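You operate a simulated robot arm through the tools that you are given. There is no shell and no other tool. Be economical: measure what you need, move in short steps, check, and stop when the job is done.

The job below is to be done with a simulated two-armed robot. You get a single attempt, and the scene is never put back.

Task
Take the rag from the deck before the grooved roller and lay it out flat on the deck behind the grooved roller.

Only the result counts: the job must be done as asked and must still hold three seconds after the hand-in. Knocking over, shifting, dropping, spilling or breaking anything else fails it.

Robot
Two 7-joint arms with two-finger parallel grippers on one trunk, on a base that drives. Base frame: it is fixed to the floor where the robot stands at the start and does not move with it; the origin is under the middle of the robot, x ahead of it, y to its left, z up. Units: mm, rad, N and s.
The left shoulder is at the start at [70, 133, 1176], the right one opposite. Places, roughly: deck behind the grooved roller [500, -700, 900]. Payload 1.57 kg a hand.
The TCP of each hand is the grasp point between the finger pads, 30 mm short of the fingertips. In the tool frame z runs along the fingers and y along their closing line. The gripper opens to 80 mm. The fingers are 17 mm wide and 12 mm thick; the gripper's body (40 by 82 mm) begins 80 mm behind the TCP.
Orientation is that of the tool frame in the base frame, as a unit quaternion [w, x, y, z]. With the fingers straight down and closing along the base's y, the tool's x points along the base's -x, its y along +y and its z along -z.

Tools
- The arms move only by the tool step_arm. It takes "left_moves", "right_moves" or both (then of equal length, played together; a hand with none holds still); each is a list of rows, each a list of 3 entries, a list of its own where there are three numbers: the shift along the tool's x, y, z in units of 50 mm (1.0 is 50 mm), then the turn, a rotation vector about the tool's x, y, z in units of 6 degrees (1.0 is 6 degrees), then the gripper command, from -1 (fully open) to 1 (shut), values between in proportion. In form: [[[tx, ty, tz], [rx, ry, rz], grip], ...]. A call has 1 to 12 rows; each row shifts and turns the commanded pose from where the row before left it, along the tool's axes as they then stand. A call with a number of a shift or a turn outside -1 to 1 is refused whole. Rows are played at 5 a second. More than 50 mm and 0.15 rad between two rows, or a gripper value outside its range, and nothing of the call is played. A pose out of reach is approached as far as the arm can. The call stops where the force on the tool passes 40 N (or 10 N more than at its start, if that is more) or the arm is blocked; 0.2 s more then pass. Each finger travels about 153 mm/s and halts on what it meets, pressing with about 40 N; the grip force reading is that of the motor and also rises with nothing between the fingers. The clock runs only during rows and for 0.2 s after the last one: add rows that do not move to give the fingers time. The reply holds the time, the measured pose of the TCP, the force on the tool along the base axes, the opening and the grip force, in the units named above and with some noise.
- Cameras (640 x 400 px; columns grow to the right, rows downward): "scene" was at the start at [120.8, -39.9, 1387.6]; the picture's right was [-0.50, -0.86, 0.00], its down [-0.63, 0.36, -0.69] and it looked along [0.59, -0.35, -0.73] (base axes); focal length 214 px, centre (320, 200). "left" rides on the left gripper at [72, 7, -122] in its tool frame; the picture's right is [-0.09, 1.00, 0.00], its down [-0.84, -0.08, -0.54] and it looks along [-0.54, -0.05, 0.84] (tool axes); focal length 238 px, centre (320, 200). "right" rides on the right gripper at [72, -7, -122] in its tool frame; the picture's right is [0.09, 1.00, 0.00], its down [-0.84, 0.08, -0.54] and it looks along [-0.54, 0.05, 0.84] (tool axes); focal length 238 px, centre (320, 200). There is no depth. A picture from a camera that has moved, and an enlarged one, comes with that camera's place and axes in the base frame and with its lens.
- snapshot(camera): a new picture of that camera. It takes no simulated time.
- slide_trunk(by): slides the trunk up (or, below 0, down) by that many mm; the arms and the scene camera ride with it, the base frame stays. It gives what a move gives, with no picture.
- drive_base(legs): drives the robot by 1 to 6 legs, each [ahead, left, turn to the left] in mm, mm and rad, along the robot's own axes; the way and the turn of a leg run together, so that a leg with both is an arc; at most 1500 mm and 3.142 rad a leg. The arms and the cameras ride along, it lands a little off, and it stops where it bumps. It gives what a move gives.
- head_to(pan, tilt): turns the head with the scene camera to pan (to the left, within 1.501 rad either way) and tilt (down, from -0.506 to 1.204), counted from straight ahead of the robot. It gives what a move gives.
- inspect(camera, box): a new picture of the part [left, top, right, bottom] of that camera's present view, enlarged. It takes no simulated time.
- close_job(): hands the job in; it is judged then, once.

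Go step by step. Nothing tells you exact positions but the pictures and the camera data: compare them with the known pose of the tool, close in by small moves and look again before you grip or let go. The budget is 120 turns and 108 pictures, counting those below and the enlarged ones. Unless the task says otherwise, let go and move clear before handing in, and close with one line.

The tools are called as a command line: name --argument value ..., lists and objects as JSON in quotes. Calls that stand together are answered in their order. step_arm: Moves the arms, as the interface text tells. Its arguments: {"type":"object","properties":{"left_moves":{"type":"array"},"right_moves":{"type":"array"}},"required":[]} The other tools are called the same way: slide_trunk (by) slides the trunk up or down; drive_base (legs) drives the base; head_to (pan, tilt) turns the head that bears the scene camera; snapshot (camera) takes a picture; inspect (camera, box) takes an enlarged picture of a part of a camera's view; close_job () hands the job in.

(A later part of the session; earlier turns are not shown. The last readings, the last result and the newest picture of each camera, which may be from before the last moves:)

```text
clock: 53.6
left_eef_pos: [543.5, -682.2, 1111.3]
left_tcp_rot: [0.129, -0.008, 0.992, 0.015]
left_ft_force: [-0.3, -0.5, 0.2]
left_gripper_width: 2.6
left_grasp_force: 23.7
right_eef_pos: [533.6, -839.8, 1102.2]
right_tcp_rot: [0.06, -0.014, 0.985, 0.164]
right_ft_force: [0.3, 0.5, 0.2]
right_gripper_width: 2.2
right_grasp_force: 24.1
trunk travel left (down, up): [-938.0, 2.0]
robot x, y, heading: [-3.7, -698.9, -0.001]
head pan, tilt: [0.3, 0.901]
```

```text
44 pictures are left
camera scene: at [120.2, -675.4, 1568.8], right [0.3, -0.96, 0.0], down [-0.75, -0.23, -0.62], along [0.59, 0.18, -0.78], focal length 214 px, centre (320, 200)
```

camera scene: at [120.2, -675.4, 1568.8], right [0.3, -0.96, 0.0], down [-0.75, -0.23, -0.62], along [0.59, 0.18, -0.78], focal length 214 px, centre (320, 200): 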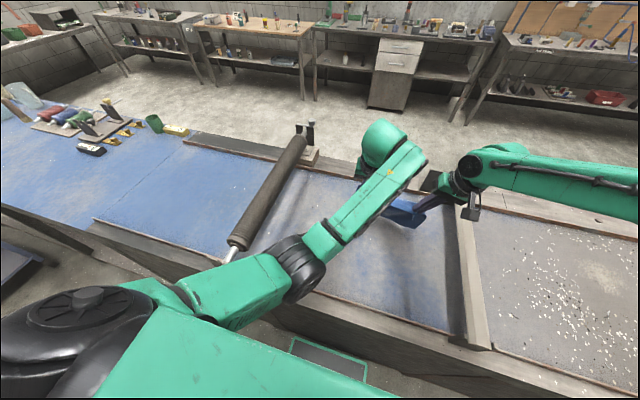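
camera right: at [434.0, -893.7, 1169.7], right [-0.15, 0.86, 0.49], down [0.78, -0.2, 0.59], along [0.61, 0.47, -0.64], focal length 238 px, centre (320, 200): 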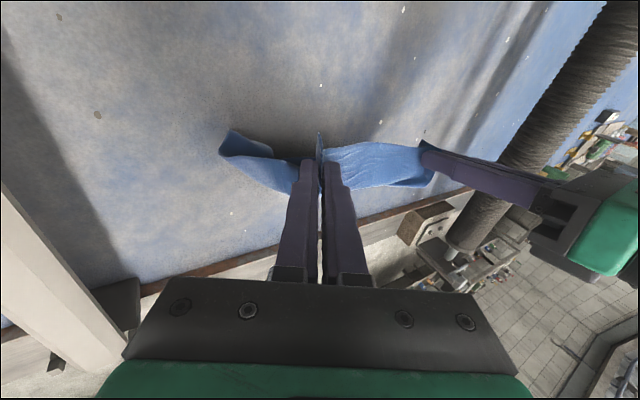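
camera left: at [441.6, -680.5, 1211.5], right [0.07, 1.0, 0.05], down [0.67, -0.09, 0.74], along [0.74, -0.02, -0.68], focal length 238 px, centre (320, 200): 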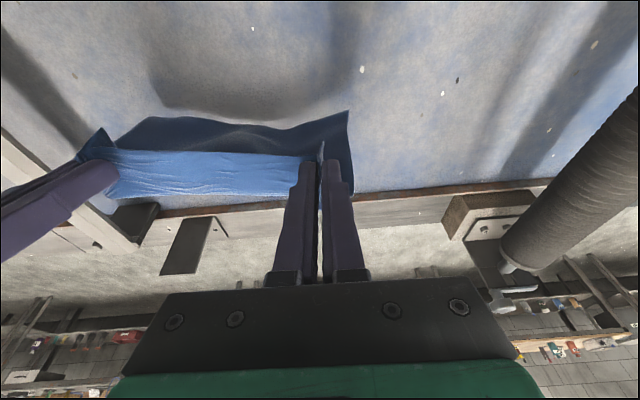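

Tension is gone and the rag hangs well again. Now backing with the base and lowering with the trunk in small alternating steps.

slide_trunk --by -20

drive_base --legs '[[-38, 0, 0]]'

slide_trunk --by -22

snapshot --camera "left"

snapshot --camera "right"

```text
clock: 54.3
left_eef_pos: [543.3, -683.9, 1092.5]
left_tcp_rot: [0.13, -0.008, 0.991, 0.011]
left_ft_force: [-0.3, 0.4, -0.4]
left_gripper_width: 2.6
left_grasp_force: 24.0
right_eef_pos: [533.5, -838.2, 1083.2]
right_tcp_rot: [0.059, -0.015, 0.984, 0.166]
right_ft_force: [-0.2, -1.1, 1.1]
right_gripper_width: 2.7
right_grasp_force: 24.0
trunk travel left (down, up): [-918.0, 22.0]
robot x, y, heading: [-1.6, -697.8, -0.0]
head pan, tilt: [0.3, 0.901]
```

```text
clock: 55.2
left_eef_pos: [513.8, -684.1, 1089.2]
left_tcp_rot: [0.128, -0.007, 0.992, 0.012]
left_ft_force: [0.8, 0.3, -0.1]
left_gripper_width: 2.5
left_grasp_force: 23.9
right_eef_pos: [503.8, -837.2, 1078.1]
right_tcp_rot: [0.056, -0.015, 0.984, 0.167]
right_ft_force: [1.3, 0.6, -0.3]
right_gripper_width: 2.3
right_grasp_force: 23.7
trunk travel left (down, up): [-918.0, 22.0]
robot x, y, heading: [-39.2, -697.7, 0.0]
head pan, tilt: [0.3, 0.901]
```

```text
clock: 55.9
left_eef_pos: [510.3, -682.3, 1069.9]
left_tcp_rot: [0.13, -0.007, 0.991, 0.014]
left_ft_force: [-0.1, 0.2, 0.3]
left_gripper_width: 2.6
left_grasp_force: 24.1
right_eef_pos: [499.0, -837.2, 1059.4]
right_tcp_rot: [0.058, -0.015, 0.984, 0.166]
right_ft_force: [-0.3, 0.8, 0.4]
right_gripper_width: 2.6
right_grasp_force: 23.5
trunk travel left (down, up): [-896.0, 44.0]
robot x, y, heading: [-36.3, -699.6, -0.001]
head pan, tilt: [0.3, 0.901]
```

```text
43 pictures are left
camera left: at [409.0, -680.1, 1169.7], right [0.07, 1.0, 0.05], down [0.67, -0.08, 0.74], along [0.74, -0.02, -0.67], focal length 238 px, centre (320, 200)
```

left: 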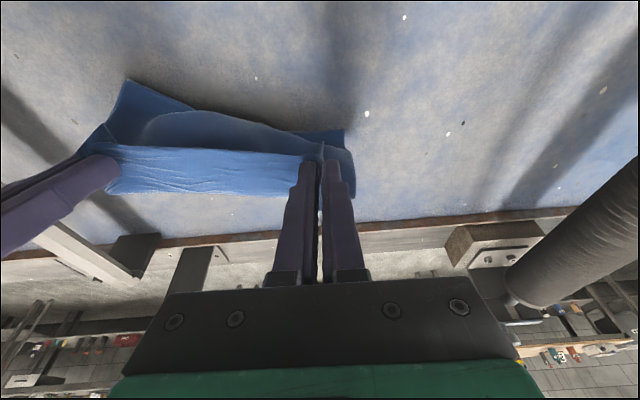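

```text
42 pictures are left
camera right: at [414.7, -886.0, 1162.3], right [-0.14, 0.94, 0.31], down [0.77, -0.1, 0.63], along [0.63, 0.33, -0.71], focal length 238 px, centre (320, 200)
```

right: 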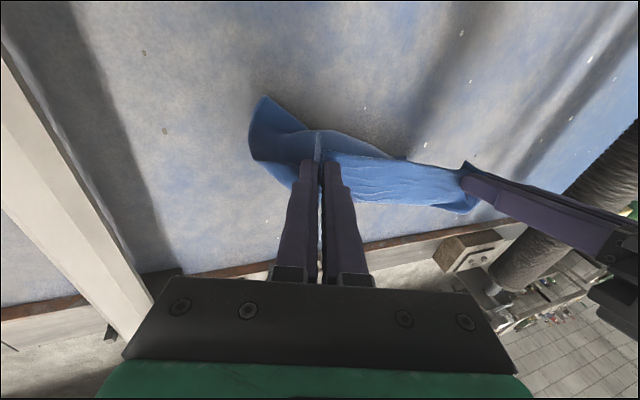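

Lowering straight made the right free corner curl back. I'll raise and go forward again, level the hands, and redo it with back-and-down steps interleaved finely from the moment of contact.

slide_trunk --by 43

drive_base --legs '[[37, 0, 0]]'

step_arm --left_moves '[[[0, 0, 0.04], [0, 0, 0], 1], [[0, 0, 0.04], [0, 0, 0], 1], [[0, 0, 0], [0, 0, 0], 1], [[0, 0, 0], [0, 0, 0], 1]]' --right_moves '[[[-0.02, 0.07, -0.13], [0, 0, 0], 1], [[-0.02, 0.07, -0.13], [0, 0, 0], 1], [[0, 0, 0], [0, 0, 0], 1], [[0, 0, 0], [0, 0, 0], 1]]'

snapshot --camera "left"

```text
clock: 56.7
left_eef_pos: [506.4, -683.1, 1113.8]
left_tcp_rot: [0.132, -0.008, 0.991, 0.013]
left_ft_force: [0.3, 0.1, -0.2]
left_gripper_width: 2.5
left_grasp_force: 24.1
right_eef_pos: [496.0, -837.2, 1103.3]
right_tcp_rot: [0.059, -0.016, 0.984, 0.167]
right_ft_force: [1.3, -0.1, 0.1]
right_gripper_width: 2.4
right_grasp_force: 23.7
trunk travel left (down, up): [-939.0, 1.0]
robot x, y, heading: [-42.9, -700.6, 0.001]
head pan, tilt: [0.3, 0.901]
```

```text
clock: 57.6
left_eef_pos: [535.6, -682.1, 1116.7]
left_tcp_rot: [0.135, -0.008, 0.991, 0.014]
left_ft_force: [-0.8, 0.1, 0.5]
left_gripper_width: 2.6
left_grasp_force: 23.8
right_eef_pos: [525.5, -837.0, 1108.1]
right_tcp_rot: [0.063, -0.016, 0.984, 0.166]
right_ft_force: [-0.5, -0.6, -0.4]
right_gripper_width: 2.6
right_grasp_force: 23.8
trunk travel left (down, up): [-939.0, 1.0]
robot x, y, heading: [-4.2, -700.7, 0.004]
head pan, tilt: [0.3, 0.901]
```

```text
clock: 58.6
left_eef_pos: [546.2, -678.3, 1107.4]
left_tcp_rot: [0.131, -0.011, 0.991, 0.017]
left_ft_force: [-0.8, -1.7, -1.2]
left_gripper_width: 2.7
left_grasp_force: 23.9
right_eef_pos: [534.8, -835.6, 1118.5]
right_tcp_rot: [0.058, -0.015, 0.984, 0.167]
right_ft_force: [0.5, 3.0, -1.5]
right_gripper_width: 2.4
right_grasp_force: 23.6
trunk travel left (down, up): [-939.0, 1.0]
robot x, y, heading: [-2.5, -698.6, -0.003]
head pan, tilt: [0.3, 0.901]
```

```text
41 pictures are left
camera left: at [446.1, -676.9, 1208.3], right [0.07, 1.0, 0.05], down [0.67, -0.08, 0.74], along [0.74, -0.01, -0.67], focal length 238 px, centre (320, 200)
```

left: 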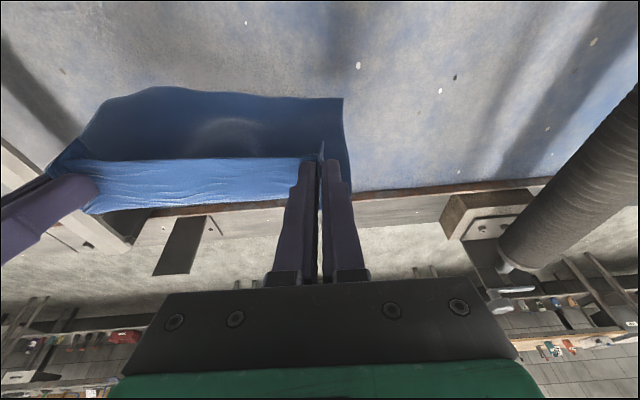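

Hanging evenly again. I'll repeat the arm arc for the first part (which anchored the edge well), then continue with base and trunk in fine steps.

step_arm --left_moves '[[[0, 0, 0], [0, 0, 0], 1], [[0.29, 0, 0.28], [0, 0, 0], 1], [[0, 0, 0], [0, 0, 0], 1], [[0.4, 0, 0.04], [0, 0, 0], 1], [[0.36, 0, 0.04], [0, 0, 0], 1], [[0, 0, 0], [0, 0, 0], 1]]' --right_moves '[[[0, 0, 0], [0, 0, 0], 1], [[0.2, -0.1, 0.42], [0, 0, 0], 1], [[0, 0, 0], [0, 0, 0], 1], [[0.36, -0.05, 0.1], [0, 0, 0], 1], [[0.36, -0.05, 0.1], [0, 0, 0], 1], [[0, 0, 0], [0, 0, 0], 1]]'

drive_base --legs '[[-20, 0, 0]]'

slide_trunk --by -10

snapshot --camera "left"

snapshot --camera "right"

```text
clock: 59.7
left_eef_pos: [542.9, -667.8, 1127.9]
left_tcp_rot: [0.181, -0.015, 0.983, 0.019]
left_ft_force: [-8.3, -26.5, -4.9]
left_gripper_width: 2.7
left_grasp_force: 24.2
right_eef_pos: [508.4, -824.7, 1095.0]
right_tcp_rot: [0.072, -0.021, 0.981, 0.178]
right_ft_force: [8.3, 26.9, 5.2]
right_gripper_width: 2.7
right_grasp_force: 24.1
trunk travel left (down, up): [-939.0, 1.0]
robot x, y, heading: [-2.7, -698.3, -0.005]
head pan, tilt: [0.3, 0.901]
stopped in row 5 (right hand): the force on the tool passed its limit (the readings are from after the stop); the commanded pose is now the measured one
```

```text
clock: 60.5
left_eef_pos: [527.7, -666.8, 1123.8]
left_tcp_rot: [0.176, -0.014, 0.984, 0.017]
left_ft_force: [-8.9, -31.2, -6.6]
left_gripper_width: 3.0
left_grasp_force: 23.7
right_eef_pos: [493.8, -825.0, 1092.2]
right_tcp_rot: [0.069, -0.02, 0.981, 0.178]
right_ft_force: [10.0, 31.4, 6.8]
right_gripper_width: 2.9
right_grasp_force: 23.8
trunk travel left (down, up): [-939.0, 1.0]
robot x, y, heading: [-24.8, -697.5, 0.002]
head pan, tilt: [0.3, 0.901]
```

```text
clock: 61.0
left_eef_pos: [525.5, -667.9, 1115.3]
left_tcp_rot: [0.179, -0.015, 0.984, 0.017]
left_ft_force: [-7.2, -21.7, -4.9]
left_gripper_width: 2.6
left_grasp_force: 23.8
right_eef_pos: [491.8, -823.4, 1084.2]
right_tcp_rot: [0.073, -0.021, 0.981, 0.18]
right_ft_force: [7.0, 20.7, 5.0]
right_gripper_width: 2.4
right_grasp_force: 24.1
trunk travel left (down, up): [-929.0, 11.0]
robot x, y, heading: [-27.2, -697.2, 0.005]
head pan, tilt: [0.3, 0.901]
```

```text
40 pictures are left
camera left: at [415.2, -667.0, 1205.6], right [0.05, 1.0, 0.06], down [0.6, -0.08, 0.8], along [0.8, 0.0, -0.6], focal length 238 px, centre (320, 200)
```

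left: 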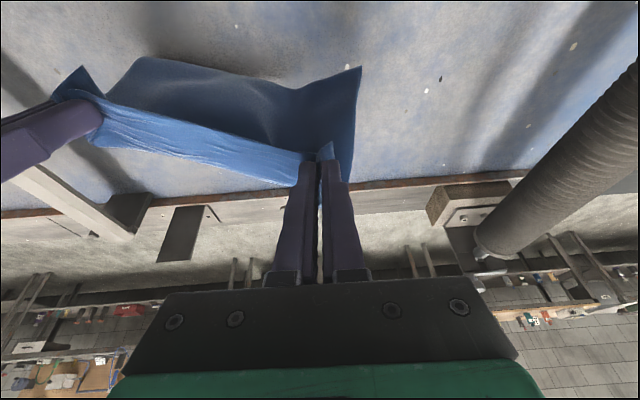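

```text
39 pictures are left
camera right: at [404.2, -874.7, 1183.9], right [-0.16, 0.93, 0.33], down [0.75, -0.11, 0.65], along [0.64, 0.35, -0.68], focal length 238 px, centre (320, 200)
```

right: 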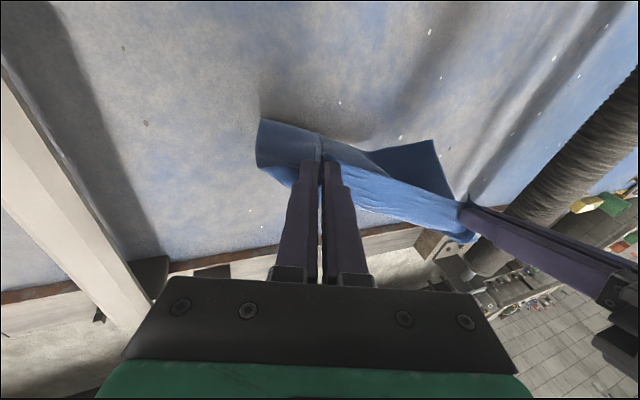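

The left arm jams whenever it retracts relative to the torso, so I'll keep both arms fixed in their extended pose and do all back/down motion with the base and trunk. First re-level the hands and go forward again.

step_arm --left_moves '[[[0, -0.08, 0], [0, 0.4, 0], 1], [[0, -0.08, 0], [0, 0.4, 0], 1], [[0, 0, 0], [0, 0, 0], 1]]' --right_moves '[[[-0.32, 0.03, -0.31], [0, 0, 0], 1], [[-0.32, 0.03, -0.31], [0, 0, 0], 1], [[0, 0, 0], [0, 0, 0], 1]]'

drive_base --legs '[[25, 0, 0]]'

snapshot --camera "left"

```text
clock: 61.9
left_eef_pos: [526.6, -669.2, 1114.9]
left_tcp_rot: [0.138, -0.018, 0.99, 0.022]
left_ft_force: [-2.4, -22.6, 1.4]
left_gripper_width: 2.7
left_grasp_force: 24.4
right_eef_pos: [516.2, -832.3, 1117.0]
right_tcp_rot: [0.07, -0.02, 0.981, 0.178]
right_ft_force: [2.0, 22.6, -0.8]
right_gripper_width: 2.7
right_grasp_force: 23.6
trunk travel left (down, up): [-929.0, 11.0]
robot x, y, heading: [-24.4, -697.4, -0.001]
head pan, tilt: [0.3, 0.901]
```

```text
clock: 62.7
left_eef_pos: [546.2, -669.6, 1119.1]
left_tcp_rot: [0.141, -0.019, 0.99, 0.021]
left_ft_force: [-3.4, -21.9, 1.1]
left_gripper_width: 2.4
left_grasp_force: 24.0
right_eef_pos: [536.0, -833.4, 1120.7]
right_tcp_rot: [0.074, -0.02, 0.981, 0.178]
right_ft_force: [1.9, 22.3, -0.3]
right_gripper_width: 2.6
right_grasp_force: 24.1
trunk travel left (down, up): [-929.0, 11.0]
robot x, y, heading: [0.6, -696.6, 0.001]
head pan, tilt: [0.3, 0.901]
```

```text
38 pictures are left
camera left: at [442.7, -670.3, 1217.7], right [0.04, 1.0, 0.06], down [0.66, -0.08, 0.75], along [0.75, 0.01, -0.66], focal length 238 px, centre (320, 200)
```

left: 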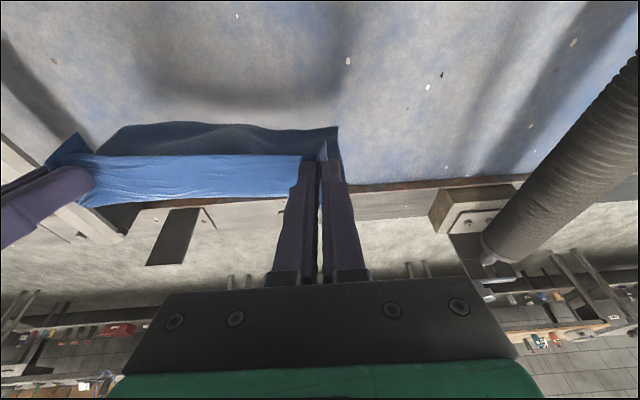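

step_arm --right_moves '[[[0, 0.12, 0.03], [0, 0, 0], 1], [[0, 0, 0], [0, 0, 0], 1]]'

slide_trunk --by -26

drive_base --legs '[[-15, 0, 0]]'

slide_trunk --by -6

drive_base --legs '[[-15, 0, 0]]'

snapshot --camera "left"

snapshot --camera "right"

```text
clock: 63.3
left_eef_pos: [551.4, -667.0, 1117.1]
left_tcp_rot: [0.139, -0.02, 0.99, 0.022]
left_ft_force: [-1.8, -4.8, 0.6]
left_gripper_width: 2.4
left_grasp_force: 24.3
right_eef_pos: [539.5, -826.3, 1119.4]
right_tcp_rot: [0.072, -0.02, 0.981, 0.178]
right_ft_force: [0.0, 4.6, -0.1]
right_gripper_width: 2.5
right_grasp_force: 24.4
trunk travel left (down, up): [-929.0, 11.0]
robot x, y, heading: [2.8, -697.5, 0.001]
head pan, tilt: [0.3, 0.901]
```

```text
clock: 64.0
left_eef_pos: [552.7, -667.9, 1090.3]
left_tcp_rot: [0.138, -0.02, 0.99, 0.022]
left_ft_force: [-0.7, -5.3, 0.5]
left_gripper_width: 2.5
left_grasp_force: 23.8
right_eef_pos: [540.7, -827.4, 1092.9]
right_tcp_rot: [0.073, -0.02, 0.981, 0.178]
right_ft_force: [0.9, 4.1, -0.6]
right_gripper_width: 2.5
right_grasp_force: 24.1
trunk travel left (down, up): [-903.0, 37.0]
robot x, y, heading: [-0.2, -698.0, 0.001]
head pan, tilt: [0.3, 0.901]
```

```text
clock: 64.8
left_eef_pos: [540.3, -667.9, 1088.4]
left_tcp_rot: [0.137, -0.021, 0.99, 0.022]
left_ft_force: [-0.4, -4.3, 0.1]
left_gripper_width: 2.8
left_grasp_force: 23.8
right_eef_pos: [530.1, -826.8, 1090.5]
right_tcp_rot: [0.069, -0.019, 0.982, 0.177]
right_ft_force: [0.9, 4.5, -0.5]
right_gripper_width: 2.7
right_grasp_force: 23.3
trunk travel left (down, up): [-903.0, 37.0]
robot x, y, heading: [-15.7, -694.7, 0.002]
head pan, tilt: [0.3, 0.901]
```

```text
clock: 65.3
left_eef_pos: [539.4, -667.2, 1083.7]
left_tcp_rot: [0.138, -0.02, 0.99, 0.022]
left_ft_force: [-0.4, -6.1, -1.0]
left_gripper_width: 2.4
left_grasp_force: 23.7
right_eef_pos: [527.1, -826.1, 1086.8]
right_tcp_rot: [0.07, -0.02, 0.981, 0.178]
right_ft_force: [0.7, 7.1, -0.6]
right_gripper_width: 2.7
right_grasp_force: 23.6
trunk travel left (down, up): [-897.0, 43.0]
robot x, y, heading: [-13.1, -701.9, -0.002]
head pan, tilt: [0.3, 0.901]
```

```text
clock: 66.1
left_eef_pos: [525.5, -667.6, 1083.0]
left_tcp_rot: [0.136, -0.021, 0.99, 0.023]
left_ft_force: [0.4, -5.0, -0.3]
left_gripper_width: 2.5
left_grasp_force: 24.1
right_eef_pos: [514.4, -827.4, 1084.8]
right_tcp_rot: [0.069, -0.019, 0.982, 0.177]
right_ft_force: [1.1, 6.0, -0.6]
right_gripper_width: 2.4
right_grasp_force: 24.1
trunk travel left (down, up): [-897.0, 43.0]
robot x, y, heading: [-30.6, -701.2, -0.002]
head pan, tilt: [0.3, 0.901]
```

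```text
37 pictures are left
camera left: at [423.6, -669.0, 1180.8], right [0.04, 1.0, 0.06], down [0.66, -0.08, 0.74], along [0.75, 0.01, -0.66], focal length 238 px, centre (320, 200)
```

left: 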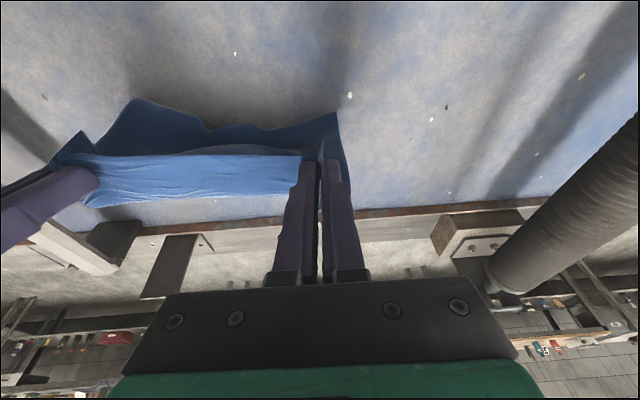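

```text
36 pictures are left
camera right: at [428.1, -877.6, 1184.6], right [-0.15, 0.93, 0.33], down [0.75, -0.11, 0.65], along [0.64, 0.35, -0.68], focal length 238 px, centre (320, 200)
```

right: 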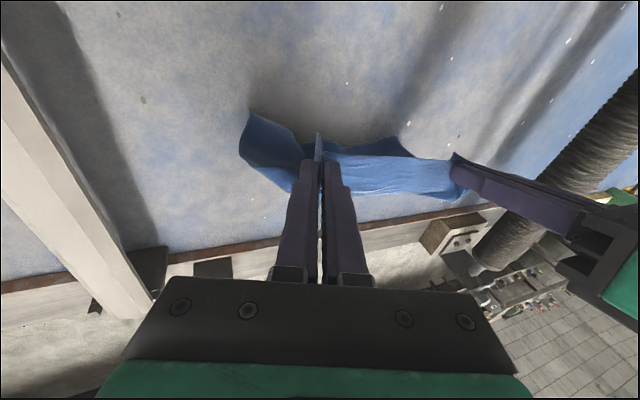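

slide_trunk --by -8

drive_base --legs '[[-20, 0, 0]]'

slide_trunk --by -8

drive_base --legs '[[-20, 0, 0]]'

snapshot --camera "left"

snapshot --camera "scene"

```text
clock: 66.6
left_eef_pos: [523.5, -667.4, 1074.9]
left_tcp_rot: [0.138, -0.02, 0.99, 0.022]
left_ft_force: [-0.4, -6.1, -0.3]
left_gripper_width: 2.6
left_grasp_force: 23.9
right_eef_pos: [512.3, -826.0, 1077.9]
right_tcp_rot: [0.071, -0.02, 0.981, 0.178]
right_ft_force: [0.8, 6.3, -0.9]
right_gripper_width: 2.6
right_grasp_force: 23.7
trunk travel left (down, up): [-889.0, 51.0]
robot x, y, heading: [-30.8, -695.9, -0.002]
head pan, tilt: [0.3, 0.901]
```

```text
clock: 67.4
left_eef_pos: [508.0, -667.7, 1072.4]
left_tcp_rot: [0.136, -0.02, 0.99, 0.022]
left_ft_force: [-0.3, -7.2, -0.6]
left_gripper_width: 2.3
left_grasp_force: 23.5
right_eef_pos: [496.3, -827.1, 1076.8]
right_tcp_rot: [0.069, -0.019, 0.981, 0.178]
right_ft_force: [0.4, 5.5, -0.6]
right_gripper_width: 2.5
right_grasp_force: 23.9
trunk travel left (down, up): [-889.0, 51.0]
robot x, y, heading: [-50.0, -700.2, 0.003]
head pan, tilt: [0.3, 0.901]
```

```text
clock: 68.0
left_eef_pos: [503.5, -667.4, 1066.9]
left_tcp_rot: [0.137, -0.02, 0.99, 0.022]
left_ft_force: [-0.4, -6.1, 0.4]
left_gripper_width: 2.5
left_grasp_force: 24.2
right_eef_pos: [492.4, -824.5, 1070.1]
right_tcp_rot: [0.071, -0.019, 0.981, 0.178]
right_ft_force: [0.4, 6.2, -1.5]
right_gripper_width: 2.7
right_grasp_force: 23.4
trunk travel left (down, up): [-881.0, 59.0]
robot x, y, heading: [-48.4, -698.5, -0.002]
head pan, tilt: [0.3, 0.901]
```

```text
clock: 68.8
left_eef_pos: [486.6, -666.5, 1064.2]
left_tcp_rot: [0.134, -0.02, 0.991, 0.022]
left_ft_force: [0.0, -7.1, 0.6]
left_gripper_width: 2.7
left_grasp_force: 23.9
right_eef_pos: [476.2, -825.6, 1069.7]
right_tcp_rot: [0.069, -0.019, 0.981, 0.178]
right_ft_force: [1.1, 6.5, -0.3]
right_gripper_width: 2.3
right_grasp_force: 23.5
trunk travel left (down, up): [-881.0, 59.0]
robot x, y, heading: [-72.7, -697.0, -0.001]
head pan, tilt: [0.3, 0.901]
```

```text
35 pictures are left
camera left: at [384.9, -668.8, 1164.2], right [0.04, 1.0, 0.06], down [0.66, -0.08, 0.74], along [0.75, 0.01, -0.67], focal length 238 px, centre (320, 200)
```

left: 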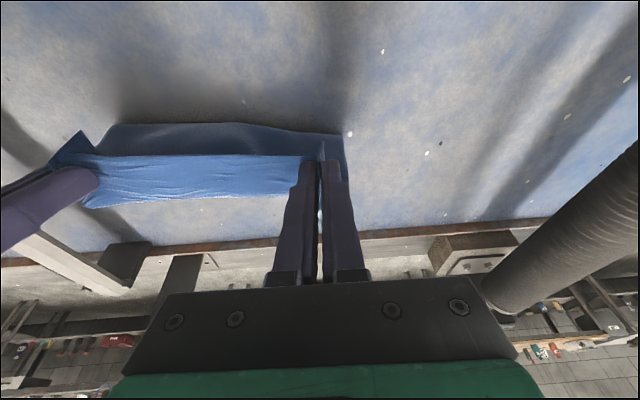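

```text
34 pictures are left
camera scene: at [62.0, -675.6, 1511.0], right [0.29, -0.96, 0.0], down [-0.75, -0.23, -0.62], along [0.59, 0.18, -0.79], focal length 214 px, centre (320, 200)
```

scene: 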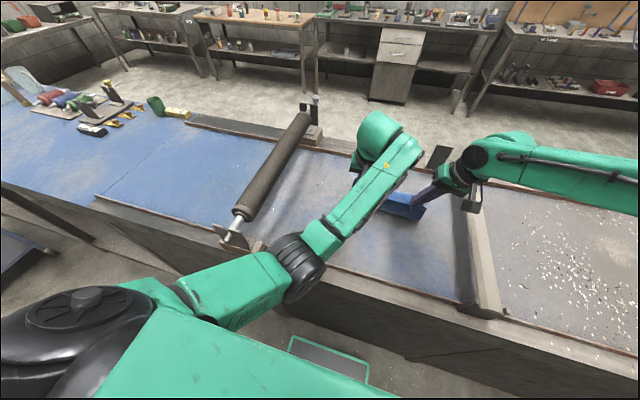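

The free edge now leads well ahead of the hands with slight slip, so I'll lower more than I pull.

slide_trunk --by -14

drive_base --legs '[[-15, 0, 0]]'

slide_trunk --by -14

drive_base --legs '[[-15, 0, 0]]'

snapshot --camera "left"

snapshot --camera "right"

```text
clock: 69.4
left_eef_pos: [484.6, -666.7, 1052.7]
left_tcp_rot: [0.137, -0.02, 0.99, 0.022]
left_ft_force: [-0.5, -6.0, -0.1]
left_gripper_width: 2.5
left_grasp_force: 24.2
right_eef_pos: [472.6, -826.0, 1055.5]
right_tcp_rot: [0.07, -0.02, 0.981, 0.179]
right_ft_force: [1.3, 5.7, 0.8]
right_gripper_width: 2.2
right_grasp_force: 23.6
trunk travel left (down, up): [-867.0, 73.0]
robot x, y, heading: [-71.7, -697.5, -0.003]
head pan, tilt: [0.3, 0.901]
```

```text
clock: 70.2
left_eef_pos: [471.5, -668.0, 1050.3]
left_tcp_rot: [0.136, -0.02, 0.99, 0.023]
left_ft_force: [-0.5, -6.8, -0.5]
left_gripper_width: 2.5
left_grasp_force: 24.4
right_eef_pos: [459.7, -826.3, 1055.8]
right_tcp_rot: [0.07, -0.019, 0.981, 0.178]
right_ft_force: [0.8, 6.5, -0.2]
right_gripper_width: 2.6
right_grasp_force: 23.7
trunk travel left (down, up): [-867.0, 73.0]
robot x, y, heading: [-83.4, -698.9, -0.002]
head pan, tilt: [0.3, 0.901]
```

```text
clock: 70.8
left_eef_pos: [469.1, -666.0, 1037.3]
left_tcp_rot: [0.137, -0.02, 0.99, 0.022]
left_ft_force: [-0.5, -6.0, 0.5]
left_gripper_width: 2.3
left_grasp_force: 23.9
right_eef_pos: [456.8, -824.7, 1041.6]
right_tcp_rot: [0.071, -0.02, 0.981, 0.18]
right_ft_force: [1.5, 6.1, -0.6]
right_gripper_width: 2.6
right_grasp_force: 24.1
trunk travel left (down, up): [-853.0, 87.0]
robot x, y, heading: [-82.7, -695.1, 0.001]
head pan, tilt: [0.3, 0.901]
```

```text
clock: 71.6
left_eef_pos: [455.8, -668.1, 1037.8]
left_tcp_rot: [0.136, -0.021, 0.99, 0.022]
left_ft_force: [-0.6, -6.1, -0.2]
left_gripper_width: 2.4
left_grasp_force: 23.4
right_eef_pos: [444.6, -825.8, 1041.7]
right_tcp_rot: [0.07, -0.018, 0.981, 0.178]
right_ft_force: [1.7, 6.8, -0.7]
right_gripper_width: 2.6
right_grasp_force: 23.6
trunk travel left (down, up): [-853.0, 87.0]
robot x, y, heading: [-103.2, -701.7, -0.002]
head pan, tilt: [0.3, 0.901]
```

```text
33 pictures are left
camera left: at [353.6, -668.5, 1136.9], right [0.04, 1.0, 0.06], down [0.66, -0.08, 0.74], along [0.75, 0.01, -0.66], focal length 238 px, centre (320, 200)
```

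left: 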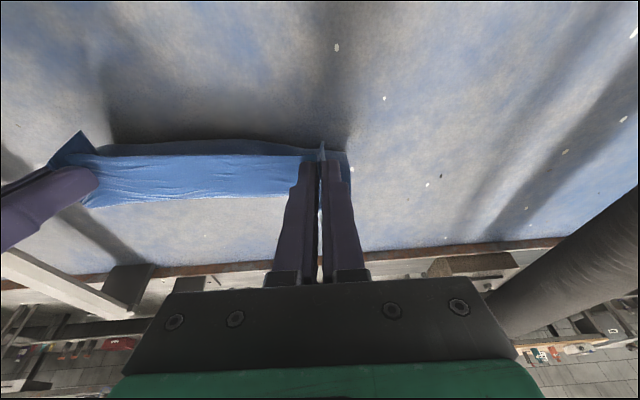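

```text
32 pictures are left
camera right: at [357.8, -877.3, 1140.8], right [-0.15, 0.93, 0.33], down [0.75, -0.11, 0.65], along [0.64, 0.35, -0.68], focal length 238 px, centre (320, 200)
```

right: 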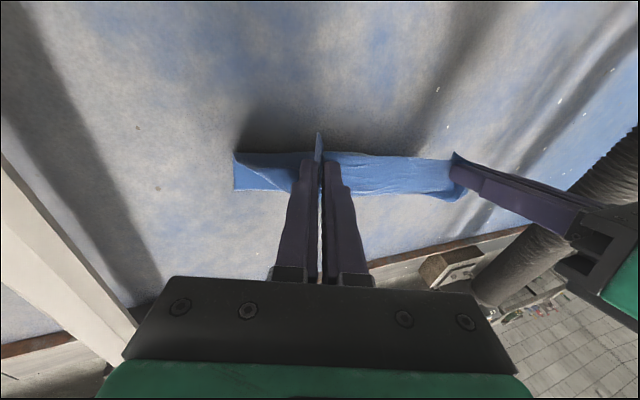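

The far edge is anchored at x ≈ 533 and the rag inclines forward nicely. Continuing down and back.

drive_base --legs '[[-18, 0, 0]]'

slide_trunk --by -14

drive_base --legs '[[-18, 0, 0]]'

slide_trunk --by -16

drive_base --legs '[[-16, 0, 0]]'

slide_trunk --by -16

snapshot --camera "left"

snapshot --camera "right"

snapshot --camera "scene"

```text
clock: 72.3
left_eef_pos: [439.1, -667.2, 1037.0]
left_tcp_rot: [0.136, -0.02, 0.99, 0.022]
left_ft_force: [-0.6, -6.0, 0.5]
left_gripper_width: 2.5
left_grasp_force: 24.5
right_eef_pos: [428.4, -826.0, 1040.9]
right_tcp_rot: [0.07, -0.02, 0.981, 0.179]
right_ft_force: [0.9, 5.7, -1.3]
right_gripper_width: 2.3
right_grasp_force: 23.8
trunk travel left (down, up): [-853.0, 87.0]
robot x, y, heading: [-116.4, -697.4, -0.001]
head pan, tilt: [0.3, 0.901]
```

```text
clock: 73.0
left_eef_pos: [436.4, -665.4, 1024.9]
left_tcp_rot: [0.137, -0.02, 0.99, 0.021]
left_ft_force: [-0.4, -5.0, 0.4]
left_gripper_width: 2.3
left_grasp_force: 23.9
right_eef_pos: [425.9, -826.7, 1028.0]
right_tcp_rot: [0.071, -0.019, 0.981, 0.179]
right_ft_force: [1.2, 5.7, -0.7]
right_gripper_width: 2.7
right_grasp_force: 24.1
trunk travel left (down, up): [-839.0, 101.0]
robot x, y, heading: [-117.8, -698.2, 0.001]
head pan, tilt: [0.3, 0.901]
```

```text
clock: 73.8
left_eef_pos: [421.1, -666.7, 1023.7]
left_tcp_rot: [0.136, -0.02, 0.99, 0.022]
left_ft_force: [-0.4, -5.8, 0.2]
left_gripper_width: 2.6
left_grasp_force: 23.8
right_eef_pos: [409.6, -826.6, 1028.1]
right_tcp_rot: [0.071, -0.019, 0.981, 0.179]
right_ft_force: [1.2, 4.7, -0.3]
right_gripper_width: 2.4
right_grasp_force: 23.9
trunk travel left (down, up): [-839.0, 101.0]
robot x, y, heading: [-134.4, -700.1, -0.003]
head pan, tilt: [0.3, 0.901]
```

```text
clock: 74.4
left_eef_pos: [418.9, -666.5, 1009.3]
left_tcp_rot: [0.137, -0.02, 0.99, 0.022]
left_ft_force: [-0.8, -4.9, 0.7]
left_gripper_width: 2.5
left_grasp_force: 24.0
right_eef_pos: [407.6, -825.7, 1012.1]
right_tcp_rot: [0.07, -0.02, 0.981, 0.179]
right_ft_force: [0.8, 5.2, -0.6]
right_gripper_width: 2.5
right_grasp_force: 24.4
trunk travel left (down, up): [-823.0, 117.0]
robot x, y, heading: [-131.3, -697.9, -0.003]
head pan, tilt: [0.3, 0.901]
```

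```text
clock: 75.2
left_eef_pos: [404.7, -666.5, 1007.1]
left_tcp_rot: [0.136, -0.02, 0.99, 0.021]
left_ft_force: [-0.3, -5.7, 1.2]
left_gripper_width: 2.5
left_grasp_force: 23.7
right_eef_pos: [393.9, -825.0, 1010.5]
right_tcp_rot: [0.07, -0.019, 0.981, 0.18]
right_ft_force: [0.7, 4.7, -0.4]
right_gripper_width: 2.8
right_grasp_force: 24.3
trunk travel left (down, up): [-823.0, 117.0]
robot x, y, heading: [-152.0, -694.9, -0.003]
head pan, tilt: [0.3, 0.901]
```

```text
clock: 75.8
left_eef_pos: [403.6, -666.0, 992.3]
left_tcp_rot: [0.137, -0.02, 0.99, 0.021]
left_ft_force: [0.7, -4.2, -0.1]
left_gripper_width: 2.5
left_grasp_force: 23.7
right_eef_pos: [391.8, -825.3, 996.2]
right_tcp_rot: [0.071, -0.02, 0.981, 0.179]
right_ft_force: [0.6, 4.3, 0.1]
right_gripper_width: 2.7
right_grasp_force: 24.2
trunk travel left (down, up): [-807.0, 133.0]
robot x, y, heading: [-150.2, -697.8, -0.0]
head pan, tilt: [0.3, 0.901]
```

```text
31 pictures are left
camera left: at [300.8, -668.3, 1091.8], right [0.04, 1.0, 0.06], down [0.66, -0.08, 0.75], along [0.75, 0.01, -0.66], focal length 238 px, centre (320, 200)
```

left: 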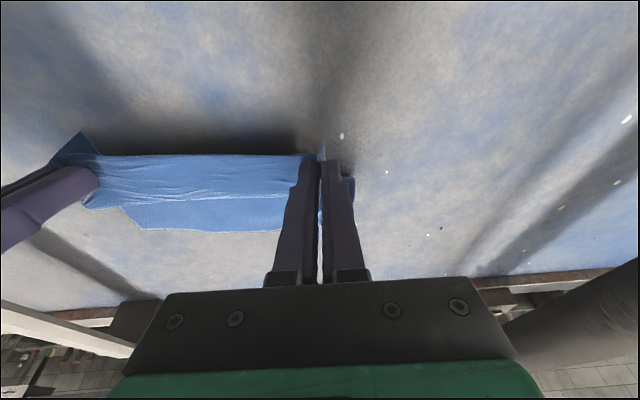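

```text
30 pictures are left
camera right: at [304.8, -876.8, 1095.8], right [-0.15, 0.93, 0.33], down [0.75, -0.11, 0.65], along [0.64, 0.35, -0.68], focal length 238 px, centre (320, 200)
```

right: 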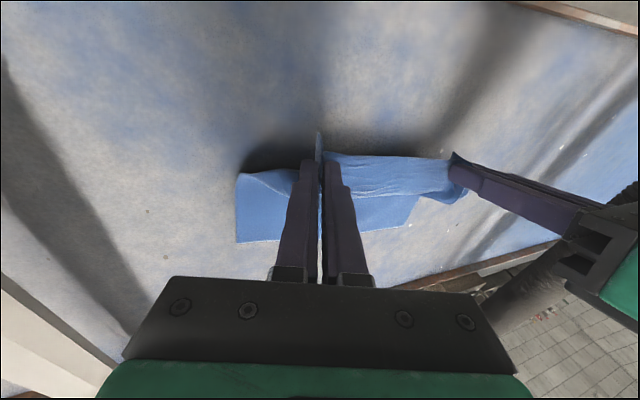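

```text
29 pictures are left
camera scene: at [-23.7, -675.5, 1437.5], right [0.3, -0.96, 0.0], down [-0.75, -0.23, -0.62], along [0.59, 0.18, -0.78], focal length 214 px, centre (320, 200)
```

scene: 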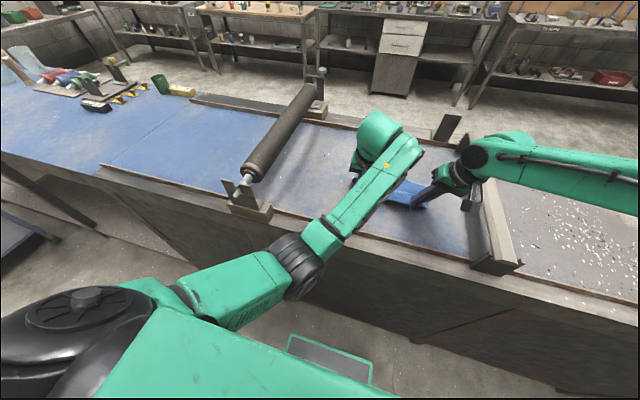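

Laying well; the far right corner sits at (517, −876). Final down-and-back steps.

drive_base --legs '[[-18, 0, 0]]'

slide_trunk --by -13

drive_base --legs '[[-16, 0, 0]]'

slide_trunk --by -12

snapshot --camera "left"

snapshot --camera "right"

```text
clock: 76.6
left_eef_pos: [386.7, -666.4, 991.4]
left_tcp_rot: [0.137, -0.021, 0.99, 0.021]
left_ft_force: [-0.5, -5.7, 0.2]
left_gripper_width: 2.5
left_grasp_force: 24.0
right_eef_pos: [375.8, -826.6, 994.9]
right_tcp_rot: [0.07, -0.019, 0.981, 0.179]
right_ft_force: [1.8, 4.8, -0.3]
right_gripper_width: 2.6
right_grasp_force: 24.1
trunk travel left (down, up): [-807.0, 133.0]
robot x, y, heading: [-167.5, -697.1, -0.006]
head pan, tilt: [0.3, 0.901]
```

```text
clock: 77.2
left_eef_pos: [385.2, -667.1, 979.5]
left_tcp_rot: [0.138, -0.02, 0.99, 0.02]
left_ft_force: [-1.2, -4.0, 0.4]
left_gripper_width: 2.3
left_grasp_force: 23.5
right_eef_pos: [373.9, -825.9, 983.8]
right_tcp_rot: [0.07, -0.02, 0.981, 0.18]
right_ft_force: [1.0, 4.3, 0.1]
right_gripper_width: 2.3
right_grasp_force: 24.3
trunk travel left (down, up): [-794.0, 146.0]
robot x, y, heading: [-166.0, -696.9, -0.001]
head pan, tilt: [0.3, 0.901]
```

```text
clock: 77.9
left_eef_pos: [371.0, -666.1, 979.5]
left_tcp_rot: [0.136, -0.02, 0.99, 0.022]
left_ft_force: [-0.4, -5.7, 0.6]
left_gripper_width: 2.7
left_grasp_force: 24.2
right_eef_pos: [359.8, -825.5, 983.2]
right_tcp_rot: [0.07, -0.02, 0.981, 0.179]
right_ft_force: [1.0, 5.2, -0.2]
right_gripper_width: 2.4
right_grasp_force: 23.6
trunk travel left (down, up): [-794.0, 146.0]
robot x, y, heading: [-181.1, -700.3, -0.0]
head pan, tilt: [0.3, 0.901]
```

```text
clock: 78.5
left_eef_pos: [369.7, -666.8, 968.5]
left_tcp_rot: [0.137, -0.02, 0.99, 0.021]
left_ft_force: [0.9, -3.9, -0.1]
left_gripper_width: 2.6
left_grasp_force: 24.3
right_eef_pos: [358.1, -825.2, 971.3]
right_tcp_rot: [0.071, -0.021, 0.981, 0.18]
right_ft_force: [0.5, 3.7, -0.1]
right_gripper_width: 2.3
right_grasp_force: 24.0
trunk travel left (down, up): [-782.0, 158.0]
robot x, y, heading: [-183.3, -696.2, 0.004]
head pan, tilt: [0.3, 0.901]
```

```text
28 pictures are left
camera left: at [266.8, -668.1, 1066.7], right [0.04, 1.0, 0.06], down [0.66, -0.08, 0.75], along [0.75, 0.01, -0.66], focal length 238 px, centre (320, 200)
```

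left: 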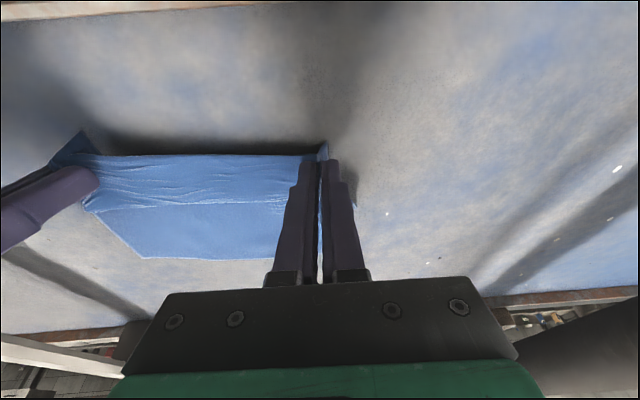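

```text
27 pictures are left
camera right: at [270.9, -876.5, 1070.8], right [-0.16, 0.93, 0.33], down [0.75, -0.11, 0.65], along [0.64, 0.35, -0.68], focal length 238 px, centre (320, 200)
```

right: 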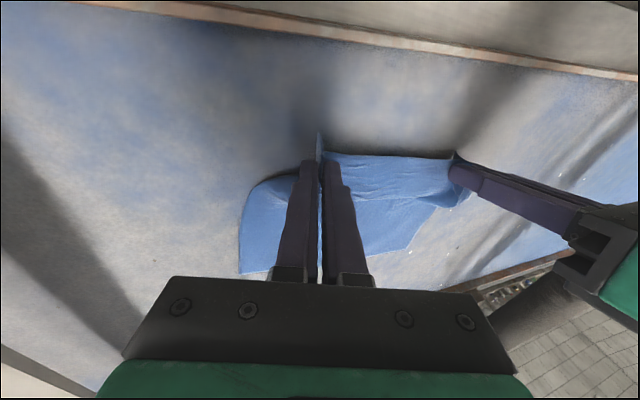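

drive_base --legs '[[-12, 0, 0]]'

slide_trunk --by -10

drive_base --legs '[[-16, 0, 0]]'

snapshot --camera "right"

snapshot --camera "left"

```text
clock: 79.3
left_eef_pos: [359.4, -666.0, 965.6]
left_tcp_rot: [0.136, -0.02, 0.99, 0.021]
left_ft_force: [-1.2, -4.1, -0.1]
left_gripper_width: 2.5
left_grasp_force: 23.7
right_eef_pos: [346.8, -824.9, 971.7]
right_tcp_rot: [0.071, -0.02, 0.981, 0.179]
right_ft_force: [1.3, 4.4, -0.8]
right_gripper_width: 2.7
right_grasp_force: 24.0
trunk travel left (down, up): [-782.0, 158.0]
robot x, y, heading: [-192.5, -699.1, -0.0]
head pan, tilt: [0.3, 0.901]
```

```text
clock: 79.9
left_eef_pos: [357.2, -667.2, 959.1]
left_tcp_rot: [0.138, -0.021, 0.99, 0.022]
left_ft_force: [-0.7, -3.6, 0.3]
left_gripper_width: 2.4
left_grasp_force: 24.0
right_eef_pos: [345.8, -825.3, 962.4]
right_tcp_rot: [0.072, -0.021, 0.981, 0.18]
right_ft_force: [0.3, 2.7, 2.1]
right_gripper_width: 2.4
right_grasp_force: 24.0
trunk travel left (down, up): [-772.0, 168.0]
robot x, y, heading: [-196.1, -699.8, 0.002]
head pan, tilt: [0.3, 0.901]
```

```text
clock: 80.6
left_eef_pos: [343.0, -666.8, 956.4]
left_tcp_rot: [0.136, -0.02, 0.99, 0.021]
left_ft_force: [0.3, -4.5, -0.4]
left_gripper_width: 2.3
left_grasp_force: 23.5
right_eef_pos: [330.5, -824.4, 960.3]
right_tcp_rot: [0.071, -0.02, 0.981, 0.181]
right_ft_force: [0.3, 4.1, 0.2]
right_gripper_width: 2.4
right_grasp_force: 24.1
trunk travel left (down, up): [-772.0, 168.0]
robot x, y, heading: [-211.2, -698.8, 0.004]
head pan, tilt: [0.3, 0.901]
```

```text
26 pictures are left
camera right: at [244.9, -876.4, 1060.0], right [-0.15, 0.93, 0.33], down [0.75, -0.11, 0.65], along [0.64, 0.35, -0.68], focal length 238 px, centre (320, 200)
```

right: 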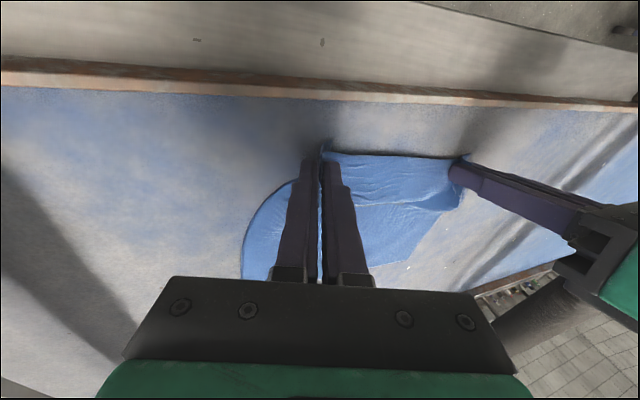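

```text
25 pictures are left
camera left: at [240.7, -667.9, 1055.8], right [0.04, 1.0, 0.06], down [0.66, -0.07, 0.75], along [0.75, 0.01, -0.66], focal length 238 px, centre (320, 200)
```

left: 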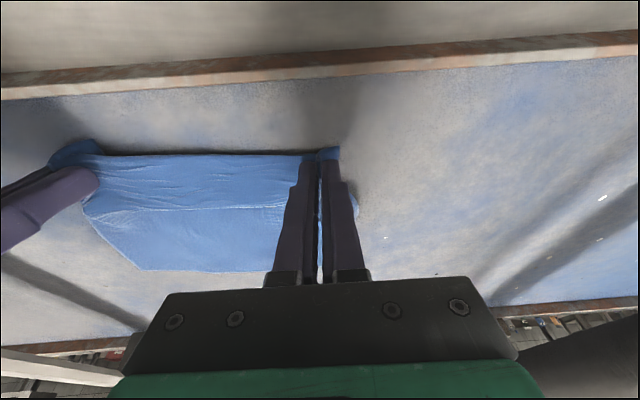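

The rag is nearly down, with far edge at x ≈ 489 and near edge ≈ 325. I'll release here, rise, and then straighten it by pressing near the far edge and sliding it forward.

step_arm --left_moves '[[[0, 0, 0], [0, 0, 0], 0.6], [[0, 0, 0], [0, 0, 0], 0.4], [[0, 0, 0], [0, 0, 0], 0.4], [[0, 0, -0.4], [0, 0, 0], 0.4], [[0, 0, -0.8], [0, 0, 0], 0.4], [[0, 0, -0.8], [0, 0, 0], 0.4], [[0, 0, 0], [0, 0, 0], 0.4]]' --right_moves '[[[0, 0, 0], [0, 0, 0], 0.6], [[0, 0, 0], [0, 0, 0], 0.4], [[0, 0, 0], [0, 0, 0], 0.4], [[0, 0, -0.4], [0, 0, 0], 0.4], [[0, 0, -0.8], [0, 0, 0], 0.4], [[0, 0, -0.8], [0, 0, 0], 0.4], [[0, 0, 0], [0, 0, 0], 0.4]]'

slide_trunk --by 80

head_to --pan 0 --tilt 0.9

snapshot --camera "scene"

snapshot --camera "left"

```text
clock: 82.2
left_eef_pos: [341.3, -663.4, 1034.2]
left_tcp_rot: [0.139, -0.027, 0.989, 0.031]
left_ft_force: [0.1, 0.0, 0.0]
left_gripper_width: 24.0
left_grasp_force: 0.1
left hand out of reach, approached as far as the arm can: row 6
right_eef_pos: [318.0, -859.9, 1052.8]
right_tcp_rot: [0.07, -0.02, 0.981, 0.181]
right_ft_force: [-0.3, 0.5, 0.2]
right_gripper_width: 24.1
right_grasp_force: 0.0
trunk travel left (down, up): [-772.0, 168.0]
robot x, y, heading: [-212.5, -699.5, -0.001]
head pan, tilt: [0.3, 0.901]
```

```text
clock: 83.4
left_eef_pos: [341.7, -662.7, 1115.9]
left_tcp_rot: [0.141, -0.029, 0.989, 0.03]
left_ft_force: [-0.2, -0.3, -0.8]
left_gripper_width: 23.9
left_grasp_force: 0.1
right_eef_pos: [318.0, -860.1, 1133.6]
right_tcp_rot: [0.071, -0.02, 0.981, 0.179]
right_ft_force: [0.2, 0.7, -0.3]
right_gripper_width: 23.8
right_grasp_force: 0.1
trunk travel left (down, up): [-852.0, 88.0]
robot x, y, heading: [-209.1, -698.3, -0.003]
head pan, tilt: [0.3, 0.901]
```

```text
clock: 84.2
left_eef_pos: [340.9, -663.0, 1115.3]
left_tcp_rot: [0.14, -0.029, 0.989, 0.03]
left_ft_force: [0.2, 0.8, 0.0]
left_gripper_width: 24.0
left_grasp_force: 0.0
right_eef_pos: [318.5, -859.5, 1132.7]
right_tcp_rot: [0.071, -0.02, 0.981, 0.18]
right_ft_force: [0.5, 0.5, -0.4]
right_gripper_width: 24.0
right_grasp_force: 0.1
trunk travel left (down, up): [-852.0, 88.0]
robot x, y, heading: [-208.6, -698.4, 0.001]
head pan, tilt: [0.0, 0.901]
```

```text
24 pictures are left
camera scene: at [-83.5, -697.5, 1482.7], right [0.0, -1.0, 0.0], down [-0.78, 0.0, -0.62], along [0.62, 0.0, -0.78], focal length 214 px, centre (320, 200)
```

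scene: 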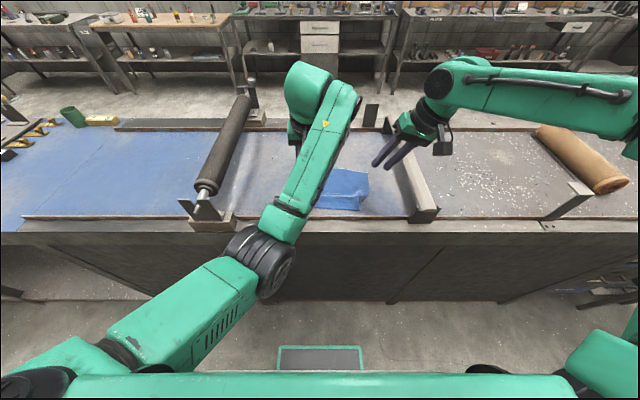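

```text
23 pictures are left
camera left: at [238.2, -668.1, 1213.7], right [0.02, 1.0, 0.08], down [0.66, -0.07, 0.75], along [0.75, 0.03, -0.66], focal length 238 px, centre (320, 200)
```

left: 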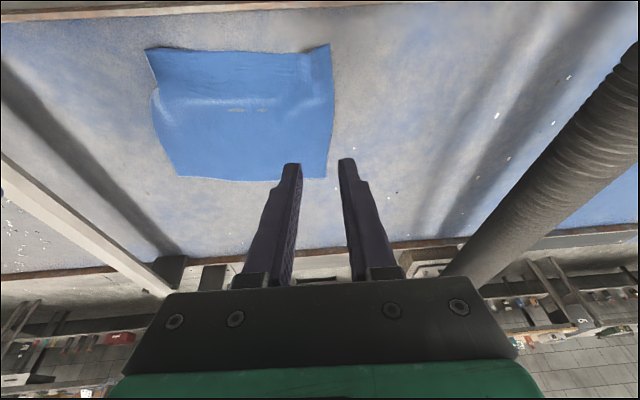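

The rag lies spread out on the deck with one low ridge across it; corners about (320,−638), (315,−827), (489,−877), (515,−642). I'll position closed fingertips over the far edge to press and slide it forward, using the arms (trunk high) so elbows stay clear of the deck.

slide_trunk --by 86

drive_base --legs '[[150, 0, 0]]'

step_arm --left_moves '[[[0.237, 0, 0.826], [0, 0, 0], 1], [[0.237, 0, 0.826], [0, 0, 0], 1], [[0.237, 0, 0.826], [0, 0, 0], 1], [[0.237, 0, 0.826], [0, 0, 0], 1], [[0, 0, 0], [0, 0, 0], 1]]' --right_moves '[[[0.13, -0.32, 0.86], [0, 0, 0], 1], [[0.13, -0.32, 0.86], [0, 0, 0], 1], [[0.13, -0.32, 0.86], [0, 0, 0], 1], [[0.13, -0.32, 0.86], [0, 0, 0], 1], [[0, 0, 0], [0, 0, 0], 1]]'

snapshot --camera "left"

```text
clock: 85.4
left_eef_pos: [340.9, -664.1, 1201.0]
left_tcp_rot: [0.139, -0.029, 0.989, 0.031]
left_ft_force: [-1.2, 0.9, -0.5]
left_gripper_width: 23.7
left_grasp_force: 0.0
right_eef_pos: [317.6, -858.9, 1217.9]
right_tcp_rot: [0.072, -0.02, 0.981, 0.179]
right_ft_force: [-0.9, 0.1, -0.1]
right_gripper_width: 24.2
right_grasp_force: 0.0
trunk travel left (down, up): [-938.0, 2.0]
robot x, y, heading: [-210.1, -698.5, -0.002]
head pan, tilt: [0.0, 0.901]
```

```text
clock: 86.8
left_eef_pos: [488.1, -662.6, 1203.5]
left_tcp_rot: [0.141, -0.029, 0.989, 0.03]
left_ft_force: [-1.1, -0.2, -0.1]
left_gripper_width: 23.8
left_grasp_force: 0.1
right_eef_pos: [465.2, -858.3, 1219.5]
right_tcp_rot: [0.073, -0.02, 0.981, 0.18]
right_ft_force: [0.2, -0.8, -0.2]
right_gripper_width: 24.1
right_grasp_force: 0.1
trunk travel left (down, up): [-938.0, 2.0]
robot x, y, heading: [-57.8, -696.9, -0.003]
head pan, tilt: [0.0, 0.901]
```

```text
clock: 88.0
left_eef_pos: [503.8, -626.8, 1038.5]
left_tcp_rot: [0.153, -0.041, 0.986, 0.048]
left_ft_force: [0.5, -0.4, 0.5]
left_gripper_width: 0.1
left_grasp_force: 21.7
right_eef_pos: [456.2, -864.7, 1045.2]
right_tcp_rot: [0.072, -0.021, 0.981, 0.18]
right_ft_force: [0.6, 0.2, 0.0]
right_gripper_width: 0.0
right_grasp_force: 21.0
right hand out of reach, approached as far as the arm can: row 4
trunk travel left (down, up): [-938.0, 2.0]
robot x, y, heading: [-61.3, -700.0, 0.002]
head pan, tilt: [0.0, 0.901]
```

```text
22 pictures are left
camera left: at [398.8, -638.7, 1133.9], right [-0.01, 0.99, 0.11], down [0.64, -0.08, 0.76], along [0.77, 0.08, -0.64], focal length 238 px, centre (320, 200)
```

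left: 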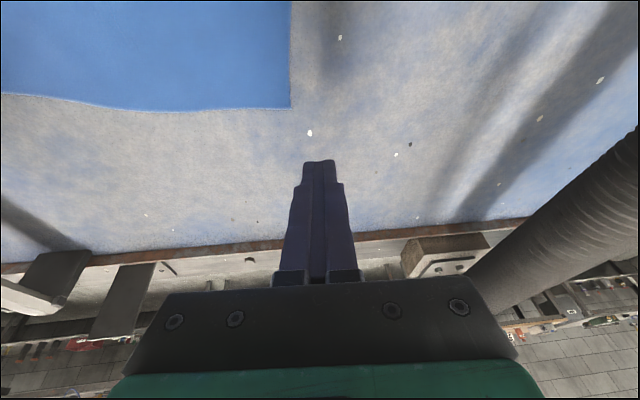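

snapshot --camera "scene"

```text
21 pictures are left
camera scene: at [65.4, -698.6, 1568.9], right [0.0, -1.0, 0.0], down [-0.78, 0.0, -0.62], along [0.62, 0.0, -0.78], focal length 214 px, centre (320, 200)
```

scene: 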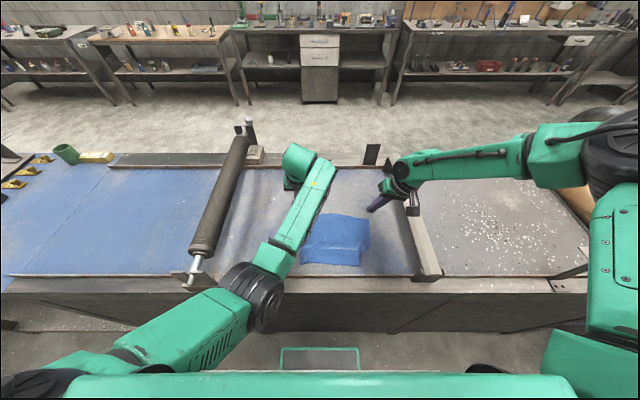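

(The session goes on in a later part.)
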